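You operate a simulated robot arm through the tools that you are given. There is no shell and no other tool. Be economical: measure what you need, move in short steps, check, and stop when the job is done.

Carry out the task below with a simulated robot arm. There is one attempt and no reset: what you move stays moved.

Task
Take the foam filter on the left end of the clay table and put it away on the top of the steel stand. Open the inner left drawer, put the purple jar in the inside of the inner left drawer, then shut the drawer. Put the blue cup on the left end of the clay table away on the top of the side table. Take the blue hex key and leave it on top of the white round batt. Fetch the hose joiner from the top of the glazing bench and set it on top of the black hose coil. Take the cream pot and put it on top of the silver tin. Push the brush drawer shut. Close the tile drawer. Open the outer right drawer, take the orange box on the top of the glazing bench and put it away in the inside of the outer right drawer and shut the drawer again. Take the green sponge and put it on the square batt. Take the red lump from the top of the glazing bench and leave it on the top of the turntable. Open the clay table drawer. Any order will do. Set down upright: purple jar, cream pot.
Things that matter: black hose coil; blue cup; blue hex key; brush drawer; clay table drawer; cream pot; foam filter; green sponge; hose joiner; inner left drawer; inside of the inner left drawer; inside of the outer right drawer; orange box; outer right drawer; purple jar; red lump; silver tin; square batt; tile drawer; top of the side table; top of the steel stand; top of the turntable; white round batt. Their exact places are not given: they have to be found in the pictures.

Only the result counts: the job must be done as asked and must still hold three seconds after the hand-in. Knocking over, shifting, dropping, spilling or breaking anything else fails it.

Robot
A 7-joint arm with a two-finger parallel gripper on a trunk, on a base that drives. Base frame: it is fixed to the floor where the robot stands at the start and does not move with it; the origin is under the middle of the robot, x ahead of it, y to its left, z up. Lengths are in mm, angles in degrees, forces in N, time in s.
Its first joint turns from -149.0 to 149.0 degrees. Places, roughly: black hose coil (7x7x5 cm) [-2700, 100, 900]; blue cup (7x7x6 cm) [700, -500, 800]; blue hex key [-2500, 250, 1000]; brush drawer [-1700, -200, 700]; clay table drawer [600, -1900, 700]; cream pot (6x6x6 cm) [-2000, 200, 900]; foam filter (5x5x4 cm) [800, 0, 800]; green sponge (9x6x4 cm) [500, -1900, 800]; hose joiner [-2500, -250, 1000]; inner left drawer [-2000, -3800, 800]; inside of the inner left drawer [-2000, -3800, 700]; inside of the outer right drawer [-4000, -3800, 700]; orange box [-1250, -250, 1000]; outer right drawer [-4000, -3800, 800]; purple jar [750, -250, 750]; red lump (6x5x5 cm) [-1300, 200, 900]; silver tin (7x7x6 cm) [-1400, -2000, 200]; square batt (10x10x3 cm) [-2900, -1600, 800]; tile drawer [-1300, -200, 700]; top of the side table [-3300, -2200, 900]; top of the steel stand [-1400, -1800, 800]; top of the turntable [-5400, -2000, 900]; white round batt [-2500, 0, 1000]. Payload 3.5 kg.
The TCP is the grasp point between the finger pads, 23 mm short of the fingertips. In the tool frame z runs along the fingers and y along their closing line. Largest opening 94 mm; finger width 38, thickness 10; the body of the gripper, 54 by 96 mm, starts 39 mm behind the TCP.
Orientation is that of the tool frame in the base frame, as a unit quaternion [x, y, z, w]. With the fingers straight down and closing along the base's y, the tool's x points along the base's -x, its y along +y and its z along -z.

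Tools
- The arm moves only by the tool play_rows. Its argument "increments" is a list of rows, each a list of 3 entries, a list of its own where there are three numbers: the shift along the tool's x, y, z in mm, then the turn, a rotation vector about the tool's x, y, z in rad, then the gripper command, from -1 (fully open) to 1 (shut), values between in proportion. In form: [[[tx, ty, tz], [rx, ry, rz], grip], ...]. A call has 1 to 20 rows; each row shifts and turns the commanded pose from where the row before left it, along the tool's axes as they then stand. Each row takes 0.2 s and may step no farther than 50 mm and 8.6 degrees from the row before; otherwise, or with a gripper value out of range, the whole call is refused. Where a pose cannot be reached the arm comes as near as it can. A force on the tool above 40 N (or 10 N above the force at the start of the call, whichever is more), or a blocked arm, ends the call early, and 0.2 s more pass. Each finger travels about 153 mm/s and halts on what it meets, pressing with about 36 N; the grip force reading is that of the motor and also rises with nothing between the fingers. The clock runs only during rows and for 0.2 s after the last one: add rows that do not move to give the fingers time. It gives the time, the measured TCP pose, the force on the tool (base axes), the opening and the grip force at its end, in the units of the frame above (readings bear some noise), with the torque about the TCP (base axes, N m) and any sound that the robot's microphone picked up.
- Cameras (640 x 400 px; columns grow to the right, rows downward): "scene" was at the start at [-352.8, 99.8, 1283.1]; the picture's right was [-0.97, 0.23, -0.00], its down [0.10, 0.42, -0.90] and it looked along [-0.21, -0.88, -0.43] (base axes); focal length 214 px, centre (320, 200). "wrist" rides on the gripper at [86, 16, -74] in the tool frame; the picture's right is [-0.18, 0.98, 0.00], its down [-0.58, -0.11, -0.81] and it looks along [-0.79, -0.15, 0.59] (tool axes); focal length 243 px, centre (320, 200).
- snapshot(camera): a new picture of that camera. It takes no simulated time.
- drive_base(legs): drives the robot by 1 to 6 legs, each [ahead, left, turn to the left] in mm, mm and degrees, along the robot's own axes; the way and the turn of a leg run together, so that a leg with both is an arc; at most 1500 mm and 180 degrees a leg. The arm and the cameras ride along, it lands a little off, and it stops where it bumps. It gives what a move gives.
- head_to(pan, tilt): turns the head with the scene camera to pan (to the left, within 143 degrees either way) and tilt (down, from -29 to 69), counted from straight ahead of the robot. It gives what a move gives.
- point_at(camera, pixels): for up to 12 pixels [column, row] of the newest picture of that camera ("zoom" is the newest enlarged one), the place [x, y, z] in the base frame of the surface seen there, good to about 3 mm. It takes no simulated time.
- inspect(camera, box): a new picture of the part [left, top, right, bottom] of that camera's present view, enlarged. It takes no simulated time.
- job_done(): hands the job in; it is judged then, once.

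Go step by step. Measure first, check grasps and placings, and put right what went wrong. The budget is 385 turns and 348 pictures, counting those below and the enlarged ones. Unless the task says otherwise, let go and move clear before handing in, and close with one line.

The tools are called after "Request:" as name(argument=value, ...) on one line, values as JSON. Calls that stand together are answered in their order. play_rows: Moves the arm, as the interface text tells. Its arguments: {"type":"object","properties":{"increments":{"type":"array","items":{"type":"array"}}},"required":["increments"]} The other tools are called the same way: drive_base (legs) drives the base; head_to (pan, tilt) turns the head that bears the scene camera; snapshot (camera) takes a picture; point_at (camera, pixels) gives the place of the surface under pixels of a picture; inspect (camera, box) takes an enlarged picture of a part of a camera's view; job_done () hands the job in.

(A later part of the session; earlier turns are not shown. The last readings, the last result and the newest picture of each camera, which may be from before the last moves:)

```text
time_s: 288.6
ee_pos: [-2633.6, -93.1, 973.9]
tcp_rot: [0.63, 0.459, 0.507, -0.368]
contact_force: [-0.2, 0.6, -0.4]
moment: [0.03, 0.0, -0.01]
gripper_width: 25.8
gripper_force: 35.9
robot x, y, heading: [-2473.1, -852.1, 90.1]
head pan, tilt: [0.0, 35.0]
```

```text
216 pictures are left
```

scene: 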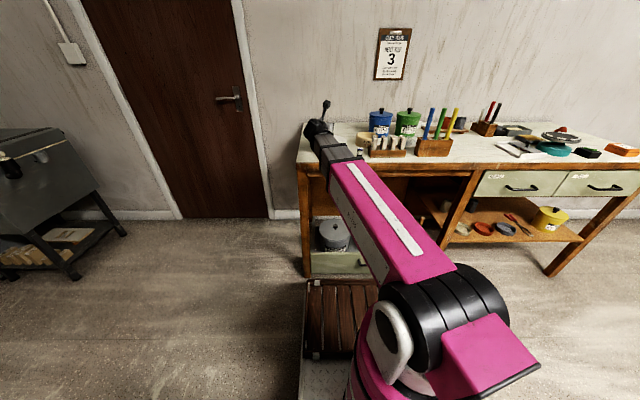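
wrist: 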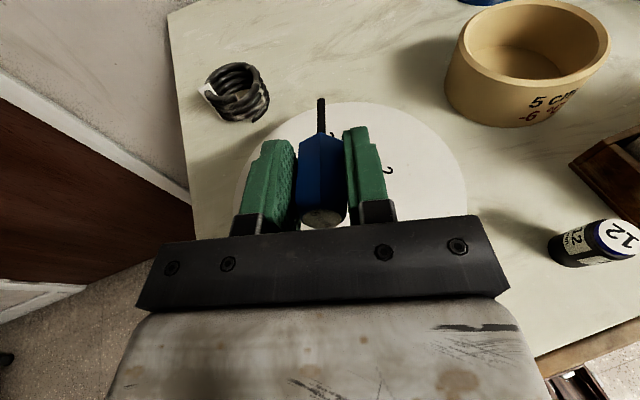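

The key hovers over the batt; shift 8 mm right and lower to ≈929.

Request:
play_rows(increments=[[[-19.5, 8, 4], [0, 0, 0], 1], [[-14.7, 0, 3], [0, 0, 0], 1], [[-6, 0, 1.3], [0, 0, 0], 1], [[-3, 0, 0.6], [0, 0, 0], 1], [[0, 0, 0], [0, 0, 0], 1]])

Request:
snapshot(camera="wrist")

```text
time_s: 289.4
ee_pos: [-2625.5, -98.3, 938.7]
tcp_rot: [0.629, 0.457, 0.509, -0.37]
contact_force: [0.5, -5.2, 18.5]
moment: [-0.83, 0.53, 0.09]
gripper_width: 25.3
gripper_force: 35.7
robot x, y, heading: [-2474.8, -857.5, 89.8]
head pan, tilt: [0.0, 35.0]
stopped in row 4: the force on the tool passed its limit at 49 N (the readings are from after the stop); the commanded pose is now the measured one
```

```text
215 pictures are left
```

wrist: 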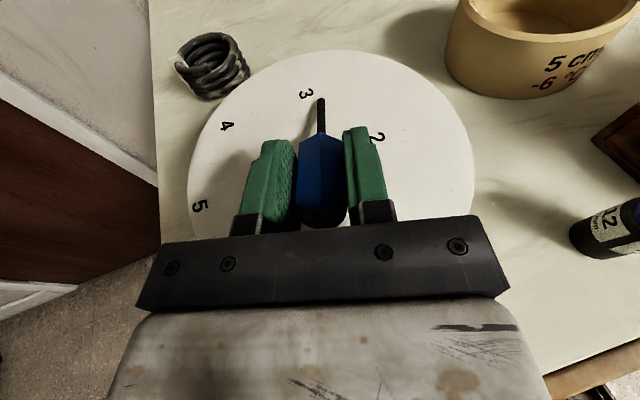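

Touching. Release by opening slightly, then withdraw back along the tool.

Request:
play_rows(increments=[[[0, 0, 0], [0, 0, 0], 0.3], [[0, 0, 0], [0, 0, 0], 0.1], [[0, 0, 0], [0, 0, 0], 0.1], [[0, 0, 0], [0, 0, 0], -0.2], [[0, 0, -30], [0, 0, 0], -0.2], [[0, 0, -40], [0, 0, 0], -0.2], [[10, 0, -40], [0, 0, 0], -0.2]])

Request:
snapshot(camera="wrist")

```text
time_s: 291.0
ee_pos: [-2656.8, -199.0, 967.6]
tcp_rot: [0.628, 0.458, 0.508, -0.371]
contact_force: [0.5, -0.4, -0.1]
moment: [0.01, -0.03, 0.01]
gripper_width: 56.1
gripper_force: 0.1
robot x, y, heading: [-2477.2, -855.1, 89.7]
head pan, tilt: [0.0, 35.0]
```

```text
214 pictures are left
```

wrist: 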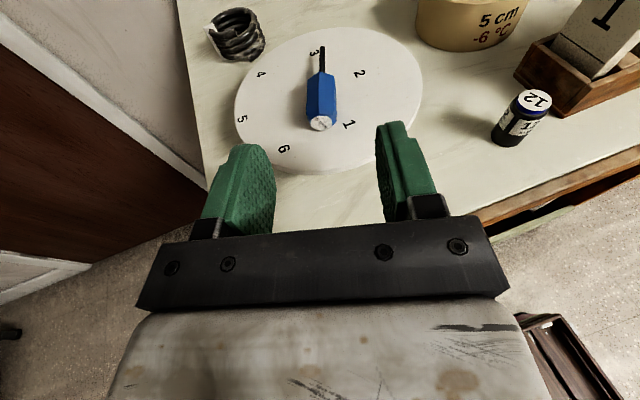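

The hex key lies on the batt. Now measure the joiner (520,118) and the coil (237,33).

Request:
inspect(camera="wrist", box=[440, 60, 600, 160])

Request:
inspect(camera="wrist", box=[190, 0, 290, 70])

Request:
point_at(camera="wrist", pixels=[[534, 98], [520, 95], [547, 105], [510, 130], [500, 135], [519, 142], [545, 60], [565, 110], [225, 20], [250, 22], [240, 40], [237, 12]])

```text
4.00 times, centred on (520, 110) of wrist
```

zoom: 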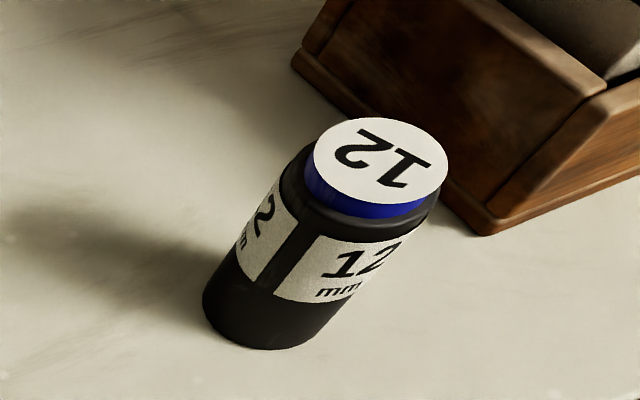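

```text
5.71 times, centred on (240, 35) of wrist
```

zoom: 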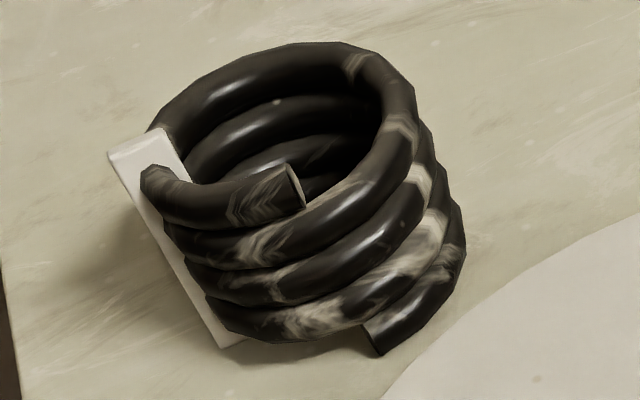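

```text
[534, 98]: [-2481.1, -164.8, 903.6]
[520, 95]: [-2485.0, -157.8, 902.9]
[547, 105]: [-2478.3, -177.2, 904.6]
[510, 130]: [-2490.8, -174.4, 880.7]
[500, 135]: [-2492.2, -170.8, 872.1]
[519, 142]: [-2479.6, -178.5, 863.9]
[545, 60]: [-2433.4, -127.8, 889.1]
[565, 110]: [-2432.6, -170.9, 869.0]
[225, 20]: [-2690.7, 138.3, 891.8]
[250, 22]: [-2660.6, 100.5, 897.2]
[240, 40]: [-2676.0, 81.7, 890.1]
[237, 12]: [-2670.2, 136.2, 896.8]
```

The joiner is a 12-mm capped cylinder at (-2481,-165), z 860–904; the coil centre ≈(-2676,112), top ≈897. Raise and turn the tool down.

Request:
play_rows(increments=[[[36, 0, -7.6], [0, 0, 0], -0.2], [[36, 0, -7.6], [0, 0, 0], -0.2], [[36, 0, -7.6], [0, -0.1237, 0], -0.2], [[0, 0, 0], [0, -0.1237, 0], -0.2], [[0, 0, 0], [0, -0.1237, 0], -0.2], [[0, 0, 0], [0, -0.1237, 0], -0.2], [[0, 0, 0], [0, -0.1237, 0], -0.2], [[0, 0, 0], [0, -0.1237, 0], -0.2], [[0, 0, 0], [0, -0.1237, 0], -0.2], [[0, 0, 0], [0, -0.1237, 0], -0.2], [[0, 0, 0], [0, -0.1237, 0], -0.2], [[0, 0, 0], [0, -0.1237, 0], -0.2], [[0, 0, 0], [0, -0.1237, 0], -0.2]])

Request:
snapshot(camera="wrist")

```text
time_s: 293.8
ee_pos: [-2657.1, -196.9, 1077.9]
tcp_rot: [0.807, 0.59, -0.002, 0.0]
contact_force: [1.2, 0.2, 0.1]
moment: [0.04, 0.0, 0.02]
gripper_width: 56.5
gripper_force: 0.1
robot x, y, heading: [-2476.2, -854.4, 89.3]
head pan, tilt: [0.0, 35.0]
```

```text
211 pictures are left
```

wrist: 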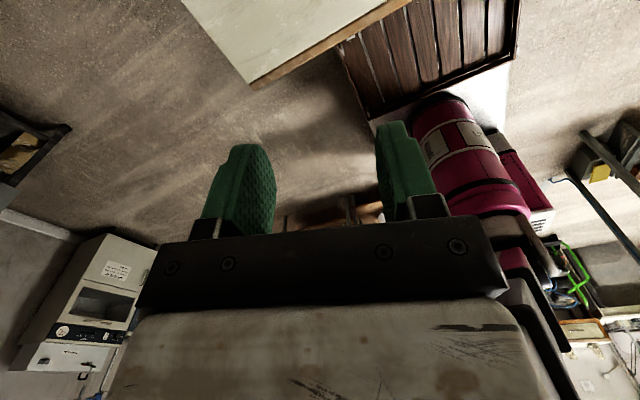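

Request:
play_rows(increments=[[[21, 39.5, 17], [0, 0, 0], 0.05], [[21, 39.5, 17], [0, 0, 0], 0.05], [[21, 39.5, 17], [0, 0, 0], 0.05], [[21, 39.5, 17], [0, 0, 0], 0.05]])

Request:
snapshot(camera="wrist")

Request:
snapshot(camera="scene")

```text
time_s: 294.8
ee_pos: [-2484.3, -167.0, 1010.3]
tcp_rot: [0.807, 0.59, -0.001, 0.001]
contact_force: [0.5, -0.2, 0.6]
moment: [0.0, 0.01, -0.03]
gripper_width: 44.3
gripper_force: 0.1
robot x, y, heading: [-2478.3, -855.7, 90.1]
head pan, tilt: [0.0, 35.0]
```

```text
210 pictures are left
```

wrist: 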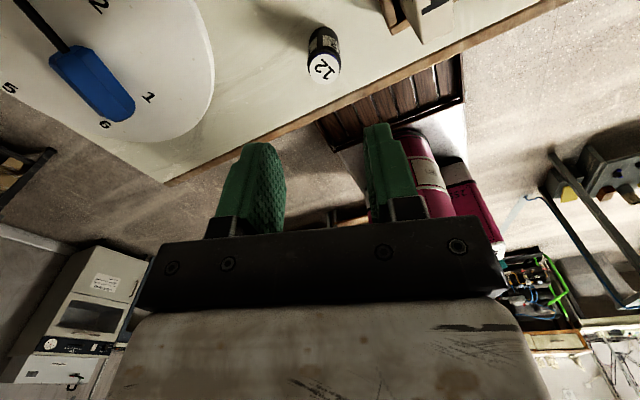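

```text
209 pictures are left
```

scene: 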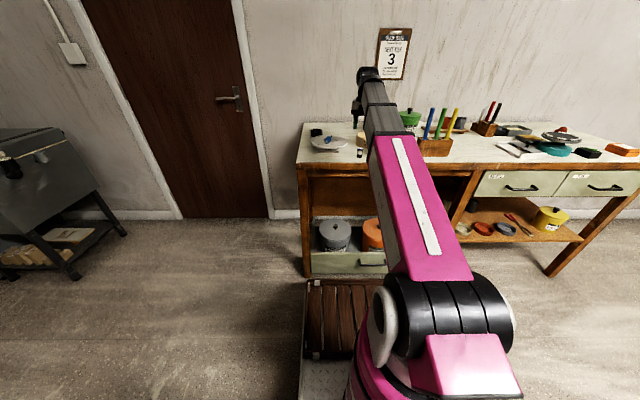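

Request:
point_at(camera="wrist", pixels=[[323, 68], [309, 65], [339, 66], [323, 80], [322, 45], [405, 20], [395, 10]])

```text
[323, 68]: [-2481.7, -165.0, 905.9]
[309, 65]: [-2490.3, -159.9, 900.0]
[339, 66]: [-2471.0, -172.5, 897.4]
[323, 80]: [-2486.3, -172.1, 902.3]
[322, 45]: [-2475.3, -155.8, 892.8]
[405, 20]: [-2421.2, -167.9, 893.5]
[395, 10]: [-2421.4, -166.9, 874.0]
```

Centred. Descend to z 892 and grip.

Request:
play_rows(increments=[[[1, 2, 40], [0, 0, 0], 0.05], [[0, 0, 40], [0, 0, 0], 0.05], [[0, 0, 37], [0, 0, 0], 0.05], [[0, 0, 0], [0, 0, 0], 0.5], [[0, 0, 0], [0, 0, 0], 1], [[0, 0, 0], [0, 0, 0], 1]])

Request:
snapshot(camera="wrist")

```text
time_s: 296.2
ee_pos: [-2483.0, -170.7, 895.1]
tcp_rot: [0.807, 0.59, -0.001, 0.0]
contact_force: [-1.3, 0.7, -0.2]
moment: [0.03, 0.01, 0.01]
gripper_width: 23.2
gripper_force: 35.7
robot x, y, heading: [-2476.5, -856.6, 89.9]
head pan, tilt: [0.0, 35.0]
```

```text
208 pictures are left
```

wrist: 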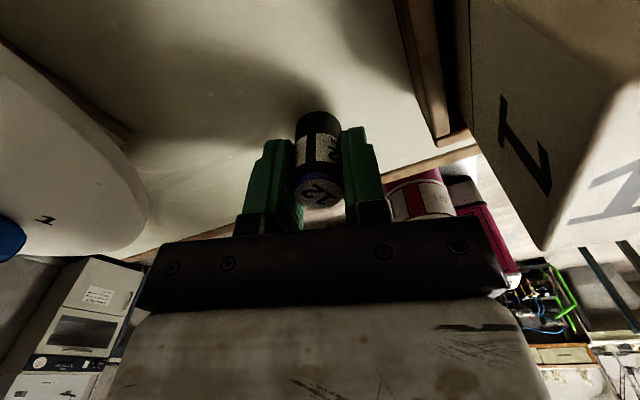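

Gripped (23.2 mm). Lift, drive forward 135, and move above the coil.

Request:
play_rows(increments=[[[0, 0, -20], [0, 0, 0], 1], [[0, 0, -45], [0, 0, 0], 1], [[0, 0, -45], [0, 0, 0], 1], [[0, 0, -45], [0, 0, 0], 1]])

Request:
drive_base(legs=[[135, 0, 0]])

Request:
play_rows(increments=[[[13.2, -38, 0], [0, 0, 0], 1], [[13.2, -38, 0], [0, 0, 0], 1], [[13.2, -38, 0], [0, 0, 0], 1], [[13.2, -38, 0], [0, 0, 0], 1], [[13.2, -38, 5], [0, 0, 0], 1]])

Request:
snapshot(camera="wrist")

```text
time_s: 297.2
ee_pos: [-2480.1, -165.9, 1048.5]
tcp_rot: [0.807, 0.59, -0.001, 0.0]
contact_force: [-0.6, -0.7, 0.9]
moment: [0.0, 0.0, 0.0]
gripper_width: 23.3
gripper_force: 35.9
robot x, y, heading: [-2475.0, -854.6, 89.9]
head pan, tilt: [0.0, 35.0]
```

```text
time_s: 298.6
ee_pos: [-2477.8, -29.3, 1047.4]
tcp_rot: [0.808, 0.589, -0.002, 0.001]
contact_force: [0.0, 0.0, -0.1]
moment: [0.0, 0.03, 0.01]
gripper_width: 23.2
gripper_force: 36.1
robot x, y, heading: [-2478.9, -715.8, 89.9]
head pan, tilt: [0.0, 35.0]
```

```text
time_s: 299.8
ee_pos: [-2639.5, 95.7, 1043.8]
tcp_rot: [0.808, 0.589, -0.002, 0.0]
contact_force: [0.1, 0.3, -0.3]
moment: [0.02, 0.0, 0.02]
gripper_width: 23.4
gripper_force: 35.7
robot x, y, heading: [-2472.0, -721.0, 89.6]
head pan, tilt: [0.0, 35.0]
```

```text
207 pictures are left
```

wrist: 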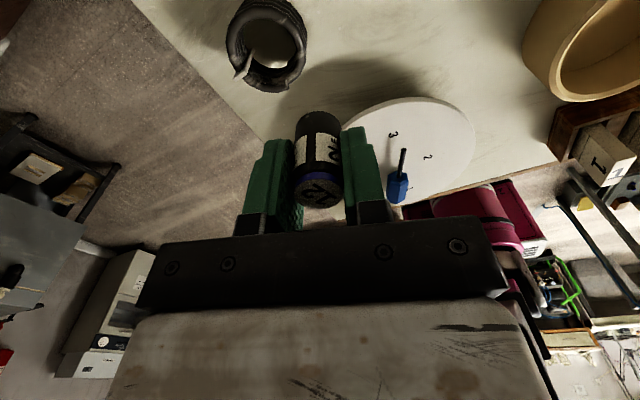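

Coil is at (267,43). Zoom and measure its ring precisely.

Request:
inspect(camera="wrist", box=[200, 0, 340, 100])

Request:
point_at(camera="zoom", pixels=[[140, 150], [240, 60], [450, 130], [300, 330], [350, 300], [290, 180], [440, 220], [200, 290]])

```text
4.00 times, centred on (270, 50) of wrist
```

zoom: 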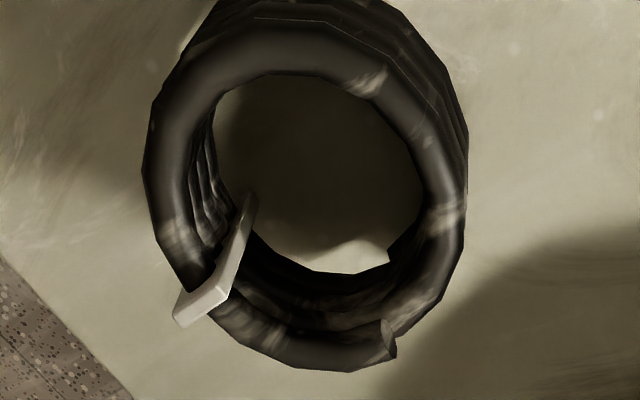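

```text
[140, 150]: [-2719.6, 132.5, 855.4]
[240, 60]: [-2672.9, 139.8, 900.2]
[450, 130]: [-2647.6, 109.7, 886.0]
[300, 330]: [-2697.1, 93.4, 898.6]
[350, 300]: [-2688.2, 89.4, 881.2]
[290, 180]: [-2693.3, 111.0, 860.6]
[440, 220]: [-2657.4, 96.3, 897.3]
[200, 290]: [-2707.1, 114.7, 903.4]
```

Coil centre ≈(-2680,113), top ≈899, hole ≈38 mm. I'll lower the joiner upright at the centre to probe whether the top bears it.

Request:
play_rows(increments=[[[2, -22, 0], [0, 0, 0], 1], [[2, -21, 0], [0, 0, 0], 1], [[0, 0, 35], [0, 0, 0], 1], [[0, 0, 35], [0, 0, 0], 1], [[0, 0, 25], [0, 0, 0], 1]])

Request:
snapshot(camera="wrist")

```text
time_s: 300.9
ee_pos: [-2679.1, 107.2, 946.8]
tcp_rot: [0.808, 0.59, -0.001, 0.001]
contact_force: [1.0, 0.3, 0.3]
moment: [-0.03, 0.01, 0.0]
gripper_width: 22.9
gripper_force: 36.1
robot x, y, heading: [-2472.1, -722.4, 89.6]
head pan, tilt: [0.0, 35.0]
```

```text
205 pictures are left
```

wrist: 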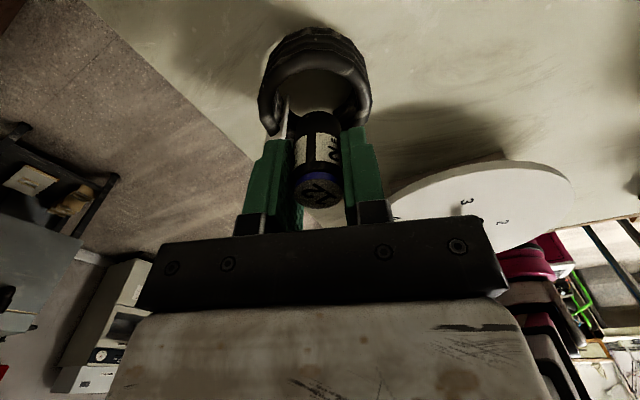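

Adjust 5 mm and lower gently.

Request:
play_rows(increments=[[[5, -1.5, 5], [0, 0, 0], 1], [[0, 0, 4], [0, 0, 0], 1], [[0, 0, 4], [0, 0, 0], 1], [[0, 0, 0], [0, 0, 0], 1]])

```text
time_s: 301.9
ee_pos: [-2679.8, 114.0, 935.2]
tcp_rot: [0.808, 0.589, 0.0, -0.001]
contact_force: [-1.7, 2.7, 33.2]
moment: [0.19, -0.03, -0.01]
gripper_width: 23.2
gripper_force: 36.0
robot x, y, heading: [-2474.2, -718.2, 89.7]
head pan, tilt: [0.0, 35.0]
```

Firm contact at the coil-top height with little moment: the top bears it. Release gently and lift.

Request:
play_rows(increments=[[[0, 0, -1], [0, 0, 0], 0.4], [[0, 0, 0], [0, 0, 0], 0.2], [[0, 0, 0], [0, 0, 0], 0.1], [[0, 0, 0], [0, 0, 0], 0.1]])

Request:
snapshot(camera="wrist")

```text
time_s: 302.9
ee_pos: [-2678.3, 113.6, 935.0]
tcp_rot: [0.808, 0.59, 0.0, 0.0]
contact_force: [-0.2, 0.0, 0.6]
moment: [0.03, 0.01, -0.01]
gripper_width: 42.2
gripper_force: 0.1
robot x, y, heading: [-2477.8, -718.3, 89.6]
head pan, tilt: [0.0, 35.0]
```

```text
204 pictures are left
```

wrist: 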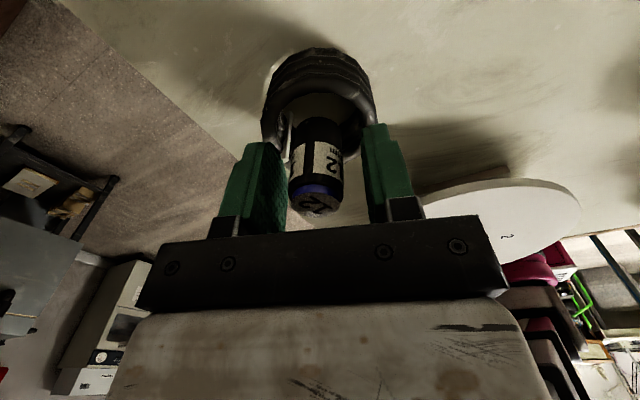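

It stands. Lift straight up and check.

Request:
play_rows(increments=[[[0, 0, -20], [0, 0, 0], 0.1], [[0, 0, -30], [0, 0, 0], 0.1], [[0, 0, -40], [0, 0, 0], 0.1], [[0, 0, -40], [0, 0, 0], 0.1]])

Request:
snapshot(camera="wrist")

Request:
point_at(camera="wrist", pixels=[[318, 75], [320, 60]])

```text
time_s: 303.9
ee_pos: [-2677.7, 112.9, 1068.7]
tcp_rot: [0.808, 0.59, 0.0, 0.0]
contact_force: [0.2, -0.5, -0.3]
moment: [0.01, -0.02, 0.01]
gripper_width: 42.2
gripper_force: 0.0
robot x, y, heading: [-2477.4, -721.7, 89.7]
head pan, tilt: [0.0, 35.0]
```

```text
203 pictures are left
```

wrist: 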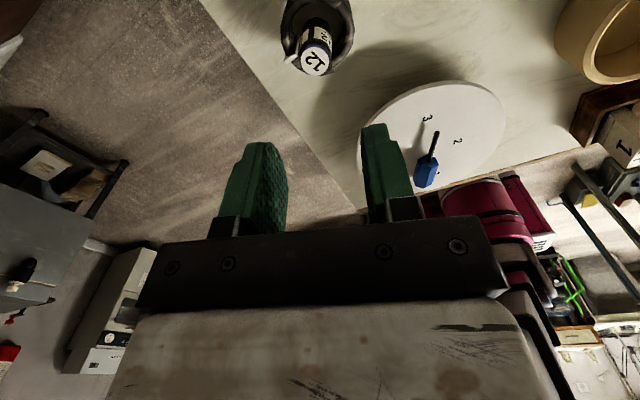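

```text
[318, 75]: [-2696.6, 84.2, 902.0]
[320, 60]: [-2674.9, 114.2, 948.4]
```

Joiner stands on the coil (top z 948). Next the red lump at the bench's right end: back off 360, drive right, and look.

Request:
drive_base(legs=[[-370, 0, 0], [0, -1300, 0]])

Request:
snapshot(camera="scene")

```text
time_s: 312.5
ee_pos: [-1367.1, -255.4, 1067.4]
tcp_rot: [0.805, 0.593, -0.002, 0.001]
contact_force: [-0.3, 0.3, -0.4]
moment: [-0.01, -0.03, 0.01]
gripper_width: 42.5
gripper_force: 0.0
robot x, y, heading: [-1152.7, -1082.4, 90.3]
head pan, tilt: [0.0, 35.0]
```

```text
202 pictures are left
```

scene: 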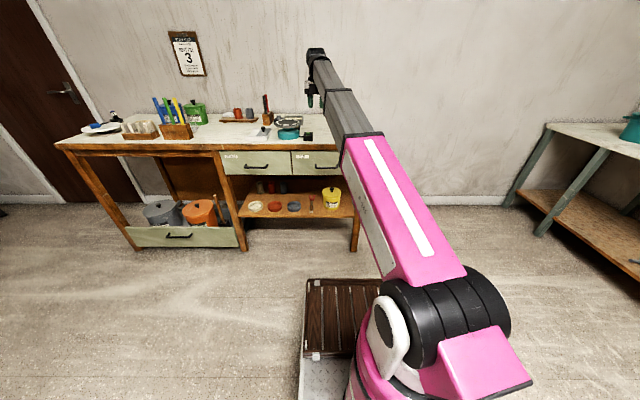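

Drive ahead 350 and look with the wrist camera.

Request:
drive_base(legs=[[350, 0, 0]])

Request:
snapshot(camera="wrist")

```text
time_s: 314.8
ee_pos: [-1366.0, 96.2, 1067.2]
tcp_rot: [0.806, 0.592, -0.002, 0.001]
contact_force: [0.1, 0.0, 0.4]
moment: [-0.01, -0.01, -0.02]
gripper_width: 42.4
gripper_force: 0.1
robot x, y, heading: [-1157.4, -732.3, 90.1]
head pan, tilt: [0.0, 35.0]
```

```text
201 pictures are left
```

wrist: 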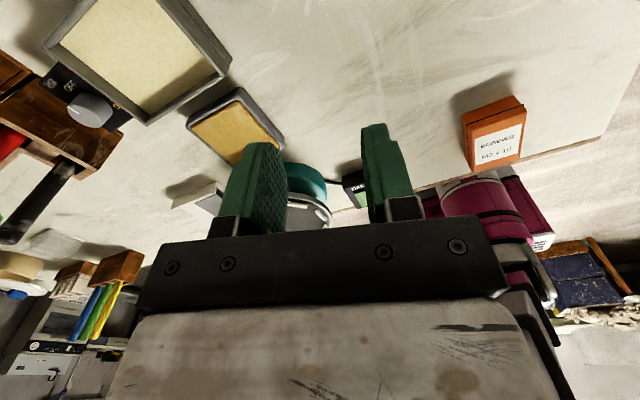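

Request:
snapshot(camera="scene")

```text
200 pictures are left
```

scene: 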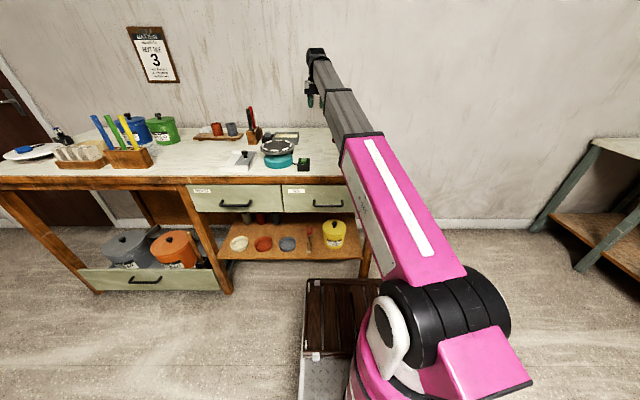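

The lump is hidden behind the arm; move the tool left 180 mm to expose it.

Request:
play_rows(increments=[[[-13.5, -43, 0], [0, 0, 0], 0.1], [[-13.5, -43, 0], [0, 0, 0], 0.1], [[-13.5, -43, 0], [0, 0, 0], 0.1], [[-13.5, -43, 0], [0, 0, 0], 0.1]])

Request:
snapshot(camera="scene")

```text
time_s: 315.8
ee_pos: [-1543.3, 97.1, 1066.3]
tcp_rot: [0.806, 0.591, -0.001, 0.0]
contact_force: [0.4, -0.1, 0.1]
moment: [-0.02, -0.02, 0.0]
gripper_width: 42.1
gripper_force: 0.1
robot x, y, heading: [-1156.8, -733.6, 90.3]
head pan, tilt: [0.0, 35.0]
```

```text
199 pictures are left
```

scene: 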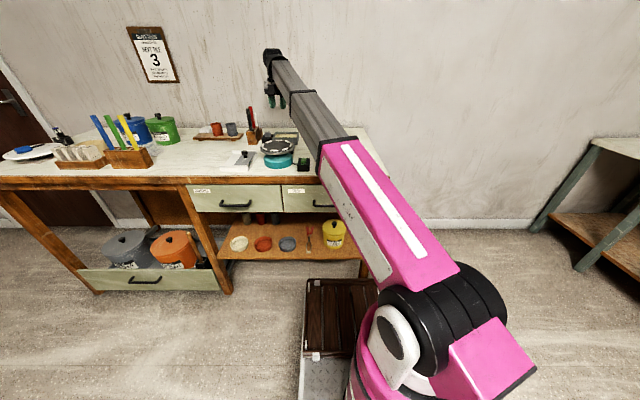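

Still hidden. I'll rotate the tool by −73° so the wrist camera looks along −x, and move to x≈-1190.

Request:
play_rows(increments=[[[0, 0, 0], [0, 0, 0.141], -1], [[0, 0, 0], [0, 0, 0.141], -1], [[0, 0, 0], [0, 0, 0.141], -1], [[0, 0, 0], [0, 0, 0.141], -1], [[0, 0, 0], [0, 0, 0.141], -1], [[0, 0, 0], [0, 0, 0.141], -1], [[0, 0, 0], [0, 0, 0.141], -1], [[0, 0, 0], [0, 0, 0.141], -1], [[0, 0, 0], [0, 0, 0.141], -1], [[45, -6, 0], [0, 0, 0], -1], [[45, -6, 0], [0, 0, 0], -1], [[45, -6, 0], [0, 0, 0], -1], [[45, -6, 0], [0, 0, 0], -1], [[45, -6, 0], [0, 0, 0], -1], [[45, -6, 0], [0, 0, 0], -1], [[45, -6, 0], [0, 0, 0], -1], [[40, -6, 0], [0, 0, 0], -1]])

Request:
snapshot(camera="wrist")

```text
time_s: 319.4
ee_pos: [-1189.1, 145.0, 1067.4]
tcp_rot: [1.0, -0.001, 0.0, 0.001]
contact_force: [-0.2, 0.1, 0.1]
moment: [-0.01, 0.01, 0.03]
gripper_width: 93.9
gripper_force: 0.0
robot x, y, heading: [-1158.9, -731.3, 90.1]
head pan, tilt: [0.0, 35.0]
```

```text
198 pictures are left
```

wrist: 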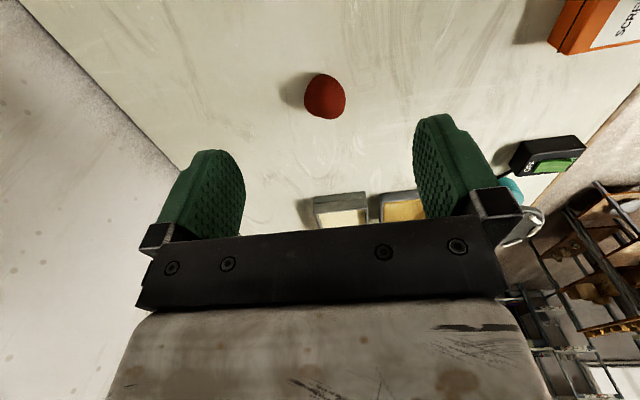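

The red lump is at (325,96). Measuring it and the orange box (600,30).

Request:
point_at(camera="wrist", pixels=[[325, 97], [307, 95], [344, 98], [325, 78], [325, 115], [315, 85], [600, 30], [560, 40], [575, 10]])

```text
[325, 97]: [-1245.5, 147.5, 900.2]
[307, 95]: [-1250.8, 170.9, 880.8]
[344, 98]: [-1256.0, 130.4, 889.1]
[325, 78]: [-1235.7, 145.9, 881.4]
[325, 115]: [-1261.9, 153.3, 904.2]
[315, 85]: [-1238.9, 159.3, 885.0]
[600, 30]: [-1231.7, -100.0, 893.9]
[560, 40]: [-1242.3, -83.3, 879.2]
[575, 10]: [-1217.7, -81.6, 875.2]
```

Lump centre ≈(-1257,150), top 906. Move over, descend to 891, grip.

Request:
play_rows(increments=[[[-34, -3, 10], [0, 0, 0], -1], [[-34, -2, 10], [0, 0, 0], -1], [[0, 0, 45], [0, 0, 0], -1], [[0, 0, 45], [0, 0, 0], -1], [[0, 0, 45], [0, 0, 0], -1], [[0, 0, 20], [0, 0, 0], -1], [[0, 0, 0], [0, 0, 0], 0], [[0, 0, 0], [0, 0, 0], 1], [[0, 0, 0], [0, 0, 0], 1], [[0, 0, 0], [0, 0, 0], 1]])

Request:
snapshot(camera="wrist")

```text
time_s: 321.6
ee_pos: [-1261.2, 148.2, 890.3]
tcp_rot: [1.0, -0.001, 0.001, 0.0]
contact_force: [0.3, 0.5, 0.4]
moment: [-0.01, -0.03, -0.03]
gripper_width: 48.8
gripper_force: 36.1
robot x, y, heading: [-1158.2, -730.3, 90.0]
head pan, tilt: [0.0, 35.0]
```

```text
197 pictures are left
```

wrist: 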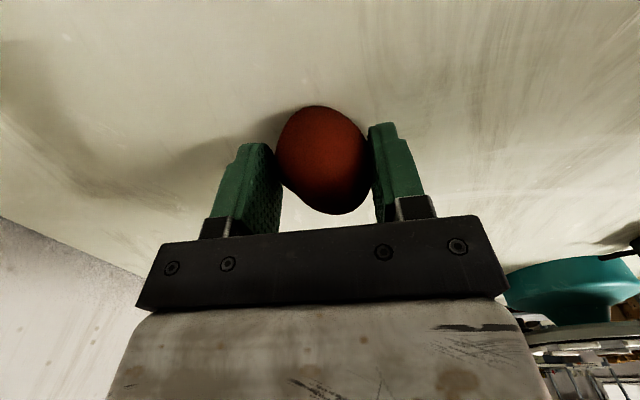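

Lump gripped. Lift, back off, turn west and drive along the corridor, then look.

Request:
play_rows(increments=[[[0, 0, -30], [0, 0, 0], 1], [[0, 0, -45], [0, 0, 0], 1], [[0, 0, -45], [0, 0, 0], 1], [[0, 0, -45], [0, 0, 0], 1]])

Request:
drive_base(legs=[[-290, 0, 0], [0, 0, 90], [1400, 0, 0]])

Request:
snapshot(camera="scene")

```text
time_s: 322.6
ee_pos: [-1263.0, 147.8, 1056.2]
tcp_rot: [1.0, -0.001, 0.0, 0.001]
contact_force: [-0.4, 0.3, -1.6]
moment: [-0.02, 0.01, 0.03]
gripper_width: 48.7
gripper_force: 35.9
robot x, y, heading: [-1157.6, -732.9, 90.3]
head pan, tilt: [0.0, 35.0]
```

```text
time_s: 335.0
ee_pos: [-3456.8, -1034.6, 1054.5]
tcp_rot: [0.723, 0.691, 0.001, 0.0]
contact_force: [0.3, 0.0, -1.2]
moment: [0.0, 0.0, -0.01]
gripper_width: 48.3
gripper_force: 36.1
robot x, y, heading: [-2571.4, -965.8, 177.6]
head pan, tilt: [0.0, 35.0]
```

```text
196 pictures are left
```

scene: 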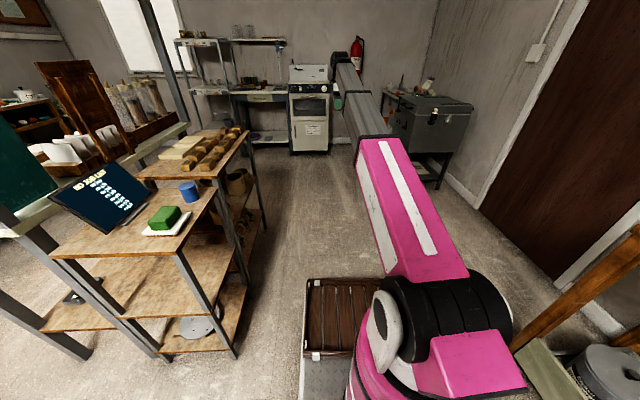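

Request:
inspect(camera="scene", box=[160, 20, 340, 160])

Request:
point_at(camera="scene", pixels=[[395, 130], [440, 185], [310, 130], [265, 95], [250, 135], [210, 95], [240, 270], [245, 135], [265, 220]])

```text
2.86 times, centred on (250, 90) of scene
```

zoom: 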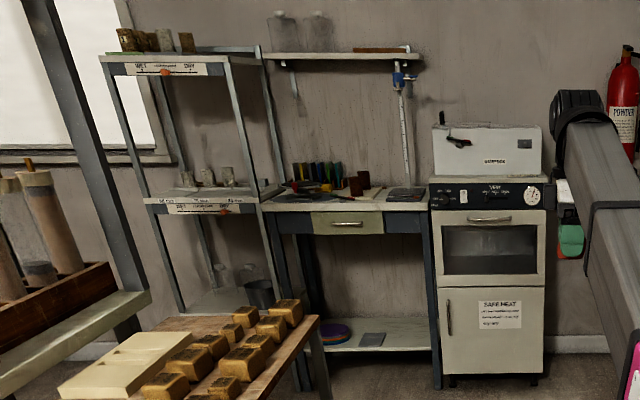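

```text
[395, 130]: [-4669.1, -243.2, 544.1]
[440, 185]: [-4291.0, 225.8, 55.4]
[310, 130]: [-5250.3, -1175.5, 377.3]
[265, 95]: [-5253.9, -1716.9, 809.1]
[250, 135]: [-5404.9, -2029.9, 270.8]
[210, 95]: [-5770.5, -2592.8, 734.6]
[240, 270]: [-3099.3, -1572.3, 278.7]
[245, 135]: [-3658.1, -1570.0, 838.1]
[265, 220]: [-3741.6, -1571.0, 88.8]
```

Driving closer to the far table.

Request:
drive_base(legs=[[0, 0, 2.3], [1250, 0, 0], [0, 500, 0]])

Request:
head_to(pan=10, tilt=30)

Request:
snapshot(camera="scene")

```text
time_s: 343.5
ee_pos: [-4719.0, -1369.9, 1054.4]
tcp_rot: [0.719, 0.695, 0.001, 0.0]
contact_force: [0.8, 0.0, -1.7]
moment: [0.01, 0.0, 0.01]
gripper_width: 47.9
gripper_force: 35.8
robot x, y, heading: [-3836.9, -1288.3, 178.5]
head pan, tilt: [0.0, 35.0]
stopped in leg 3: the robot was blocked; the commanded pose is now the measured one
```

```text
time_s: 344.2
ee_pos: [-4720.2, -1369.3, 1054.7]
tcp_rot: [0.719, 0.695, 0.001, 0.0]
contact_force: [-0.7, 0.4, -1.8]
moment: [-0.01, 0.03, 0.0]
gripper_width: 47.8
gripper_force: 35.7
robot x, y, heading: [-3837.7, -1289.6, 178.4]
head pan, tilt: [10.0, 30.0]
```

```text
194 pictures are left
```

scene: 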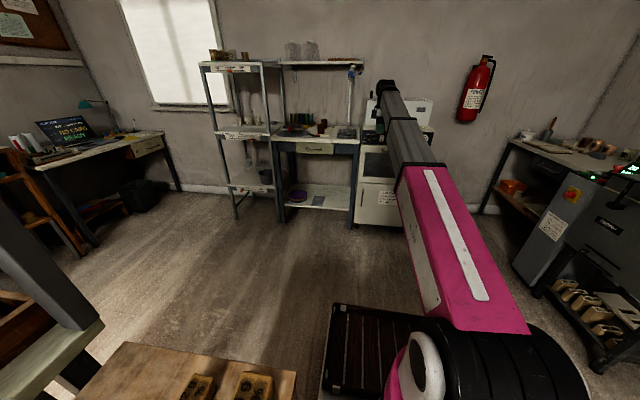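

The base touched the brick rack; ease off to the right and forward, then look at the table.

Request:
drive_base(legs=[[0, -40, 1.5], [250, 0, 0]])

Request:
snapshot(camera="scene")

Request:
inspect(camera="scene", box=[180, 40, 380, 220])

```text
time_s: 346.5
ee_pos: [-4964.7, -1349.2, 1055.1]
tcp_rot: [0.71, 0.704, 0.0, 0.001]
contact_force: [-0.2, 0.4, -1.7]
moment: [-0.02, 0.03, 0.02]
gripper_width: 47.9
gripper_force: 35.7
robot x, y, heading: [-4083.8, -1248.7, 179.7]
head pan, tilt: [10.0, 30.0]
```

```text
193 pictures are left
```

scene: 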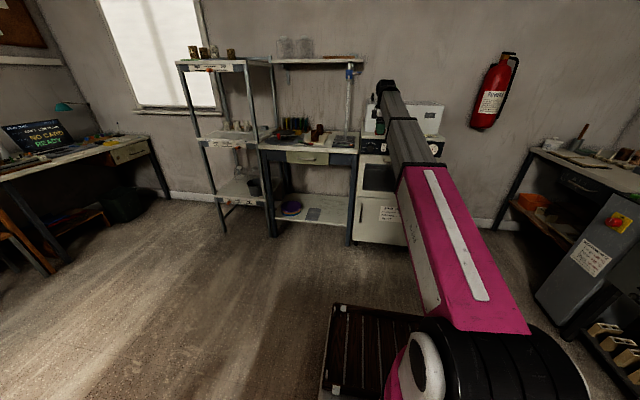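

```text
2.22 times, centred on (280, 130) of scene
```

zoom: 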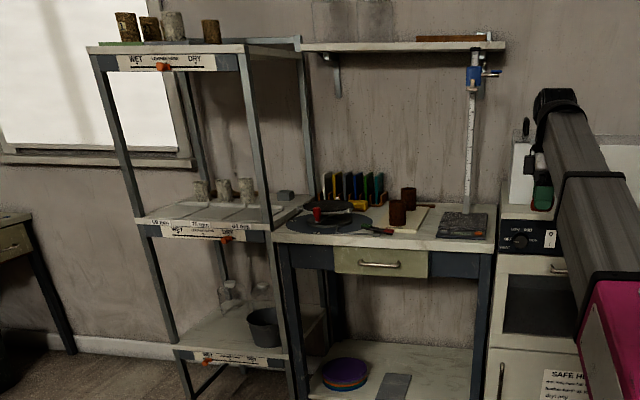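

Request:
inspect(camera="scene", box=[255, 110, 355, 160])

Request:
point_at(camera="zoom", pixels=[[200, 140], [80, 150], [330, 175], [180, 190], [170, 100], [240, 80], [260, 170], [210, 110], [400, 100], [560, 180], [150, 170]])

```text
6.40 times, centred on (305, 135) of scene
```

zoom: 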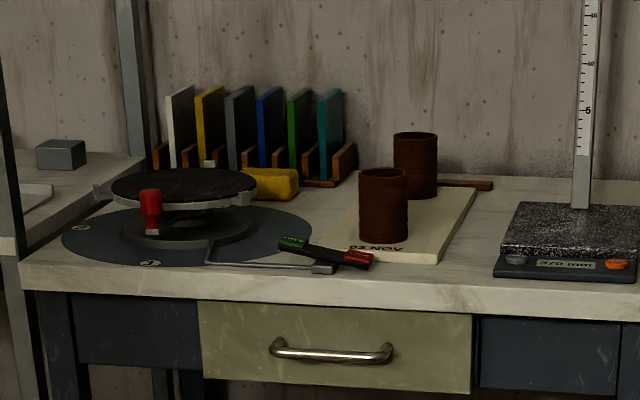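

```text
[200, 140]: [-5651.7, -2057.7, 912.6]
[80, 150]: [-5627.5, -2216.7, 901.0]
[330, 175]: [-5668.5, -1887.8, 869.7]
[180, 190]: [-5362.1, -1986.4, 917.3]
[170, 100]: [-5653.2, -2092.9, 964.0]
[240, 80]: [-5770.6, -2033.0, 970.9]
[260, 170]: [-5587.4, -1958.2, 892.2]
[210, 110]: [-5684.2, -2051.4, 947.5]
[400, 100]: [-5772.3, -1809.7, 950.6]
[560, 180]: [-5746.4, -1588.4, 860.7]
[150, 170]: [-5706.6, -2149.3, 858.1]
```

The turntable is the dark disc on a pedestal at zoom (185,188). Measuring its edge.

Request:
point_at(camera="zoom", pixels=[[118, 188], [250, 188], [185, 174], [185, 198], [150, 205], [155, 195], [215, 185], [235, 210], [30, 280], [470, 290], [10, 200]])

```text
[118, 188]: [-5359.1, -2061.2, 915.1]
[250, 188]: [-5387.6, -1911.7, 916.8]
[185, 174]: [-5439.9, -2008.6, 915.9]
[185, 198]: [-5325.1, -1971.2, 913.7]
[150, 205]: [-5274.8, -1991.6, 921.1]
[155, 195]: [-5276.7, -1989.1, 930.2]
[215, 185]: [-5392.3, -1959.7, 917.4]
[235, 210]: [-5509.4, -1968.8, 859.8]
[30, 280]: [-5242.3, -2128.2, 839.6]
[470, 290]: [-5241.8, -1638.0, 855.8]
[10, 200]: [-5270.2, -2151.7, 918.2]
```

Disc centre ≈(-5378,-1988), top 917. Drive ahead 150, left 640, ahead 265.

Request:
drive_base(legs=[[150, 0, 0], [0, 640, 0]])

Request:
snapshot(camera="scene")

```text
time_s: 351.2
ee_pos: [-5127.8, -1988.0, 1054.7]
tcp_rot: [0.715, 0.699, 0.0, 0.001]
contact_force: [0.0, 0.6, -1.7]
moment: [-0.03, 0.02, -0.03]
gripper_width: 47.5
gripper_force: 35.9
robot x, y, heading: [-4246.7, -1898.8, 178.9]
head pan, tilt: [10.0, 30.0]
```

```text
190 pictures are left
```

scene: 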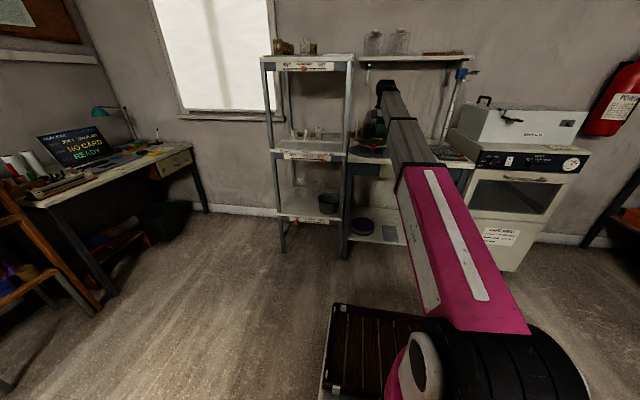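

Ahead 250 more.

Request:
drive_base(legs=[[248, 0, 0.5]])

Request:
snapshot(camera="wrist")

Request:
snapshot(camera="scene")

```text
time_s: 353.0
ee_pos: [-5371.8, -1992.9, 1055.7]
tcp_rot: [0.712, 0.703, 0.0, 0.001]
contact_force: [-0.3, 0.7, -1.4]
moment: [-0.02, 0.01, 0.01]
gripper_width: 47.1
gripper_force: 36.0
robot x, y, heading: [-4488.8, -1894.4, 179.6]
head pan, tilt: [10.0, 30.0]
```

```text
189 pictures are left
```

wrist: 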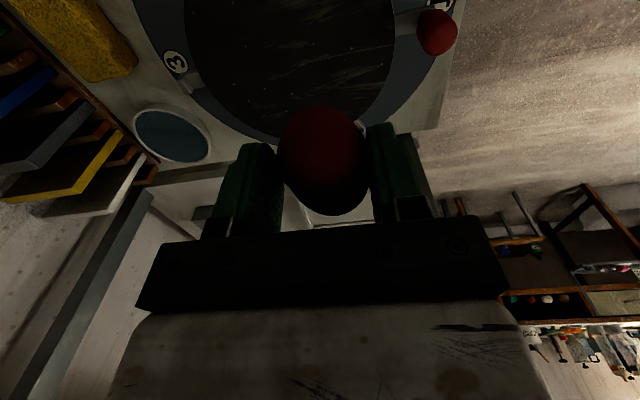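

```text
188 pictures are left
```

scene: 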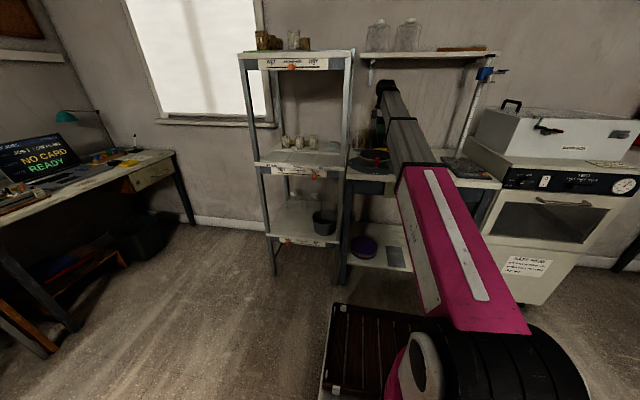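

Request:
point_at(camera="wrist", pixels=[[290, 50], [190, 30], [393, 30], [215, 90], [370, 95], [300, 105], [435, 30], [345, 110], [250, 120]])

```text
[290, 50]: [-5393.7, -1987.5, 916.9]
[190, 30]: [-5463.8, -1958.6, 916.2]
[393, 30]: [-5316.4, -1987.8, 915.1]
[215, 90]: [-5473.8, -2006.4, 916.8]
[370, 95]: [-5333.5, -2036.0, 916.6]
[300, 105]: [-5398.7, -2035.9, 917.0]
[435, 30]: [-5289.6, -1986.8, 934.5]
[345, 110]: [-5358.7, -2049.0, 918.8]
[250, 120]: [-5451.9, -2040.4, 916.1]
```

Disc centre ≈(-5393,-1985). Shift and lower to ~950, then finely.

Request:
play_rows(increments=[[[7, -20, 30], [0, 0, 0], 1], [[0, 0, 35], [0, 0, 0], 1], [[0, 0, 30], [0, 0, 0], 1], [[0, 0, 5], [0, 0, 0], 1], [[0, 0, 4], [0, 0, 0], 1], [[0, 0, 0], [0, 0, 0], 1]])

```text
time_s: 354.4
ee_pos: [-5391.4, -1987.2, 950.5]
tcp_rot: [0.711, 0.703, 0.001, 0.0]
contact_force: [-1.2, 0.5, -1.8]
moment: [0.01, -0.01, 0.0]
gripper_width: 47.0
gripper_force: 36.3
robot x, y, heading: [-4488.2, -1897.2, 179.5]
head pan, tilt: [10.0, 30.0]
```

Request:
play_rows(increments=[[[0, 0, 3], [0, 0, 0], 1], [[0, 0, 2], [0, 0, 0], 1], [[0, 0, 2], [0, 0, 0], 1], [[0, 0, 0], [0, 0, 0], 1]])

Request:
snapshot(camera="wrist")

```text
time_s: 355.4
ee_pos: [-5392.3, -1986.4, 945.2]
tcp_rot: [0.711, 0.703, -0.001, 0.0]
contact_force: [-5.3, 0.6, 27.0]
moment: [-0.19, 0.5, -0.07]
gripper_width: 44.5
gripper_force: 35.9
robot x, y, heading: [-4491.1, -1895.9, 179.2]
head pan, tilt: [10.0, 30.0]
```

```text
187 pictures are left
```

wrist: 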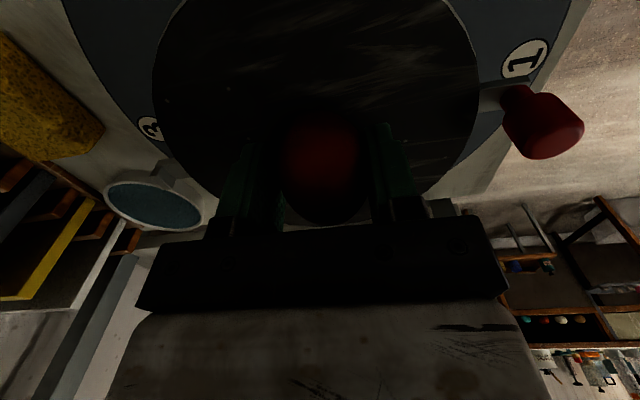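

Contact on the disc (27 N). Release and lift.

Request:
play_rows(increments=[[[0, 0, -1], [0, 0, 0], 0.0], [[0, 0, 0], [0, 0, 0], -0.5], [[0, 0, 0], [0, 0, 0], -0.5], [[0, 0, -25], [0, 0, 0], -0.5], [[0, 0, -40], [0, 0, 0], -0.5], [[0, 0, -45], [0, 0, 0], -0.5]])

Request:
snapshot(camera="wrist")

```text
time_s: 356.8
ee_pos: [-5390.1, -1983.8, 1053.5]
tcp_rot: [0.711, 0.703, 0.001, 0.001]
contact_force: [-1.3, 0.2, -0.3]
moment: [-0.02, 0.01, 0.0]
gripper_width: 70.3
gripper_force: 0.0
robot x, y, heading: [-4491.6, -1896.3, 179.6]
head pan, tilt: [10.0, 30.0]
```

```text
186 pictures are left
```

wrist: 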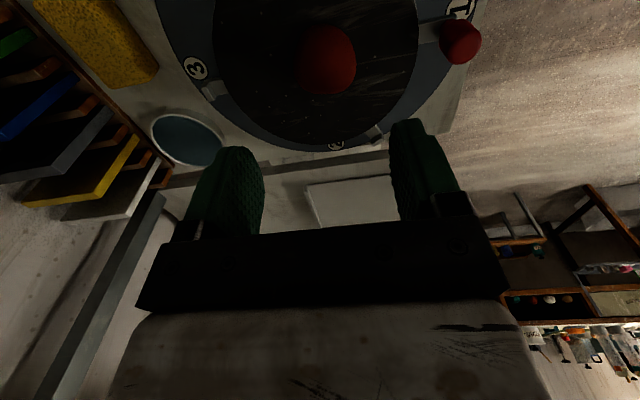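

Lump rests on the turntable disc. Now open the outer right drawer: back up, move south, turn to face −y.

Request:
drive_base(legs=[[-280, 0, 0], [0, 350, 0], [0, 0, 90]])

Request:
head_to(pan=0, tilt=35)

Request:
snapshot(camera="scene")

```text
time_s: 364.3
ee_pos: [-4154.2, -3150.7, 1051.9]
tcp_rot: [0.023, 1.0, 0.001, 0.0]
contact_force: [0.7, -0.1, -0.5]
moment: [0.01, -0.02, 0.0]
gripper_width: 70.6
gripper_force: 0.0
robot x, y, heading: [-4207.7, -2246.1, -92.4]
head pan, tilt: [10.0, 30.0]
```

```text
time_s: 365.1
ee_pos: [-4154.4, -3150.8, 1051.6]
tcp_rot: [0.024, 1.0, 0.001, 0.0]
contact_force: [-0.7, -0.4, -0.3]
moment: [0.01, 0.0, 0.03]
gripper_width: 70.5
gripper_force: 0.1
robot x, y, heading: [-4210.7, -2253.3, -92.4]
head pan, tilt: [0.0, 35.0]
```

```text
185 pictures are left
```

scene: 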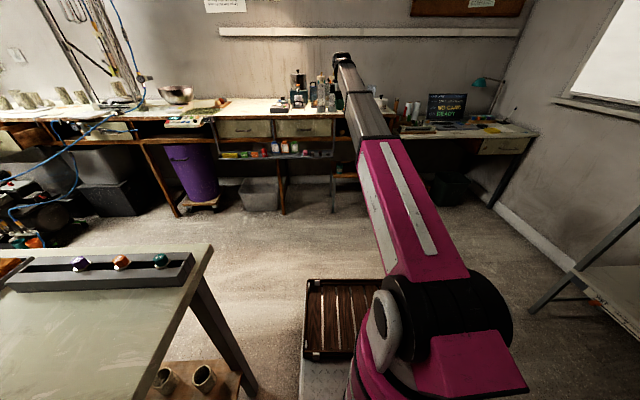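

Request:
inspect(camera="scene", box=[200, 80, 360, 190])

Request:
point_at(camera="zoom", pixels=[[150, 190], [430, 190], [300, 195], [400, 195], [450, 195], [530, 190], [300, 150], [420, 270], [540, 110], [330, 100]])

```text
3.64 times, centred on (280, 135) of scene
```

zoom: 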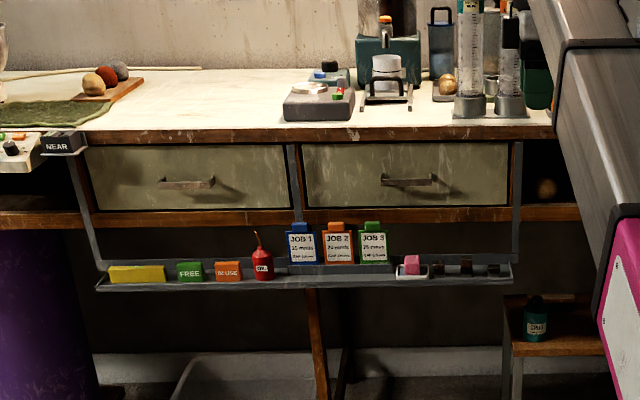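

```text
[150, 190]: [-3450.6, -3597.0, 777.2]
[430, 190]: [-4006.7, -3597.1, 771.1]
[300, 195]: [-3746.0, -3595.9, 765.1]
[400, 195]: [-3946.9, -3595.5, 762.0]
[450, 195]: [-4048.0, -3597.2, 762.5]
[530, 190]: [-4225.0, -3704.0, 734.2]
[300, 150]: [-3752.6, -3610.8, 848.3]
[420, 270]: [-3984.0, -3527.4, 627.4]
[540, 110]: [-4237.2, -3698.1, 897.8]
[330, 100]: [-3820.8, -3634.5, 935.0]
```

Request:
point_at(camera="zoom", pixels=[[385, 182], [405, 182], [428, 180], [370, 226], [265, 240], [330, 230], [405, 170], [500, 150]])

```text
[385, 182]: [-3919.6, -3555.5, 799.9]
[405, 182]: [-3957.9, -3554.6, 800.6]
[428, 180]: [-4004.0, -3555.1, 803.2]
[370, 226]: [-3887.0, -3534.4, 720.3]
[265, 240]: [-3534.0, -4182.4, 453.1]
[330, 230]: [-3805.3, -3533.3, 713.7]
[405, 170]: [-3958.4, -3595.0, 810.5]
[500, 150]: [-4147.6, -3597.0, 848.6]
```

Request:
point_at(camera="scene", pixels=[[212, 247], [255, 390], [190, 340], [195, 265], [310, 205], [100, 350]])

```text
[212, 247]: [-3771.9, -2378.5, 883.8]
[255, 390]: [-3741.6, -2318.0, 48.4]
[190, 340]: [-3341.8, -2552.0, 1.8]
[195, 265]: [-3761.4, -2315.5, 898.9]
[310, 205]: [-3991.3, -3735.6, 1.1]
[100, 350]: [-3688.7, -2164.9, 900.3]
```

Handle: x −3915..−4005, y −3555, z 800. Tilt the tool to horizontal (fingers closing vertically) here first, and lower.

Request:
drive_base(legs=[[0, 0, 2.4], [60, 95, 0]])

Request:
play_rows(increments=[[[0, 0, 0], [0.143, 0, 0], -0.3], [[0, 0, 0], [0.143, 0, 0], -0.3], [[0, 0, 0], [0.143, 0, 0], -0.3], [[0, 0, 0], [0.143, 0, 0], -0.3], [[0, 0, 0], [0.143, 0, 0], -0.3], [[0, 0, 0], [0.143, 0, 0], -0.3], [[0, 0, 0], [0.143, 0, 0], -0.3], [[0, 0, 0], [0.143, 0, 0], -0.3], [[0, 0, 0], [0.143, 0, 0], -0.3], [[0, 0, 0], [0.143, 0, 0], -0.3], [[0, 0, 0], [0.141, 0, 0], -0.3]])

Request:
snapshot(camera="scene")

```text
time_s: 366.7
ee_pos: [-4021.5, -3211.0, 1052.6]
tcp_rot: [0.004, 1.0, 0.002, 0.0]
contact_force: [0.2, -0.7, 0.7]
moment: [0.0, -0.03, 0.05]
gripper_width: 70.4
gripper_force: 0.1
robot x, y, heading: [-4114.8, -2309.7, -90.1]
head pan, tilt: [0.0, 35.0]
```

```text
time_s: 369.1
ee_pos: [-4020.6, -3210.4, 1052.9]
tcp_rot: [-0.003, -0.707, 0.707, 0.002]
contact_force: [-1.0, 0.1, -0.8]
moment: [-0.01, -0.02, 0.0]
gripper_width: 61.1
gripper_force: 0.1
robot x, y, heading: [-4116.0, -2312.4, -90.1]
head pan, tilt: [0.0, 35.0]
```

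```text
183 pictures are left
```

scene: 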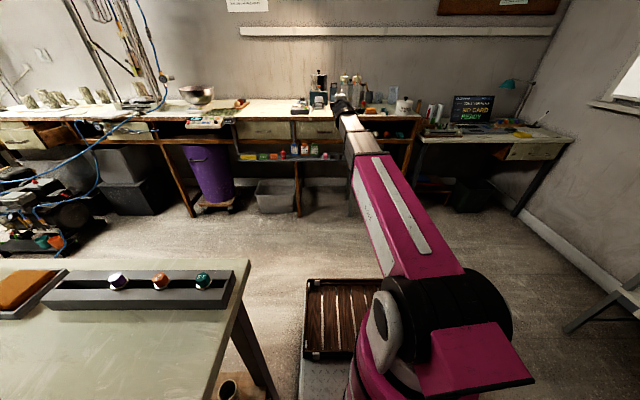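

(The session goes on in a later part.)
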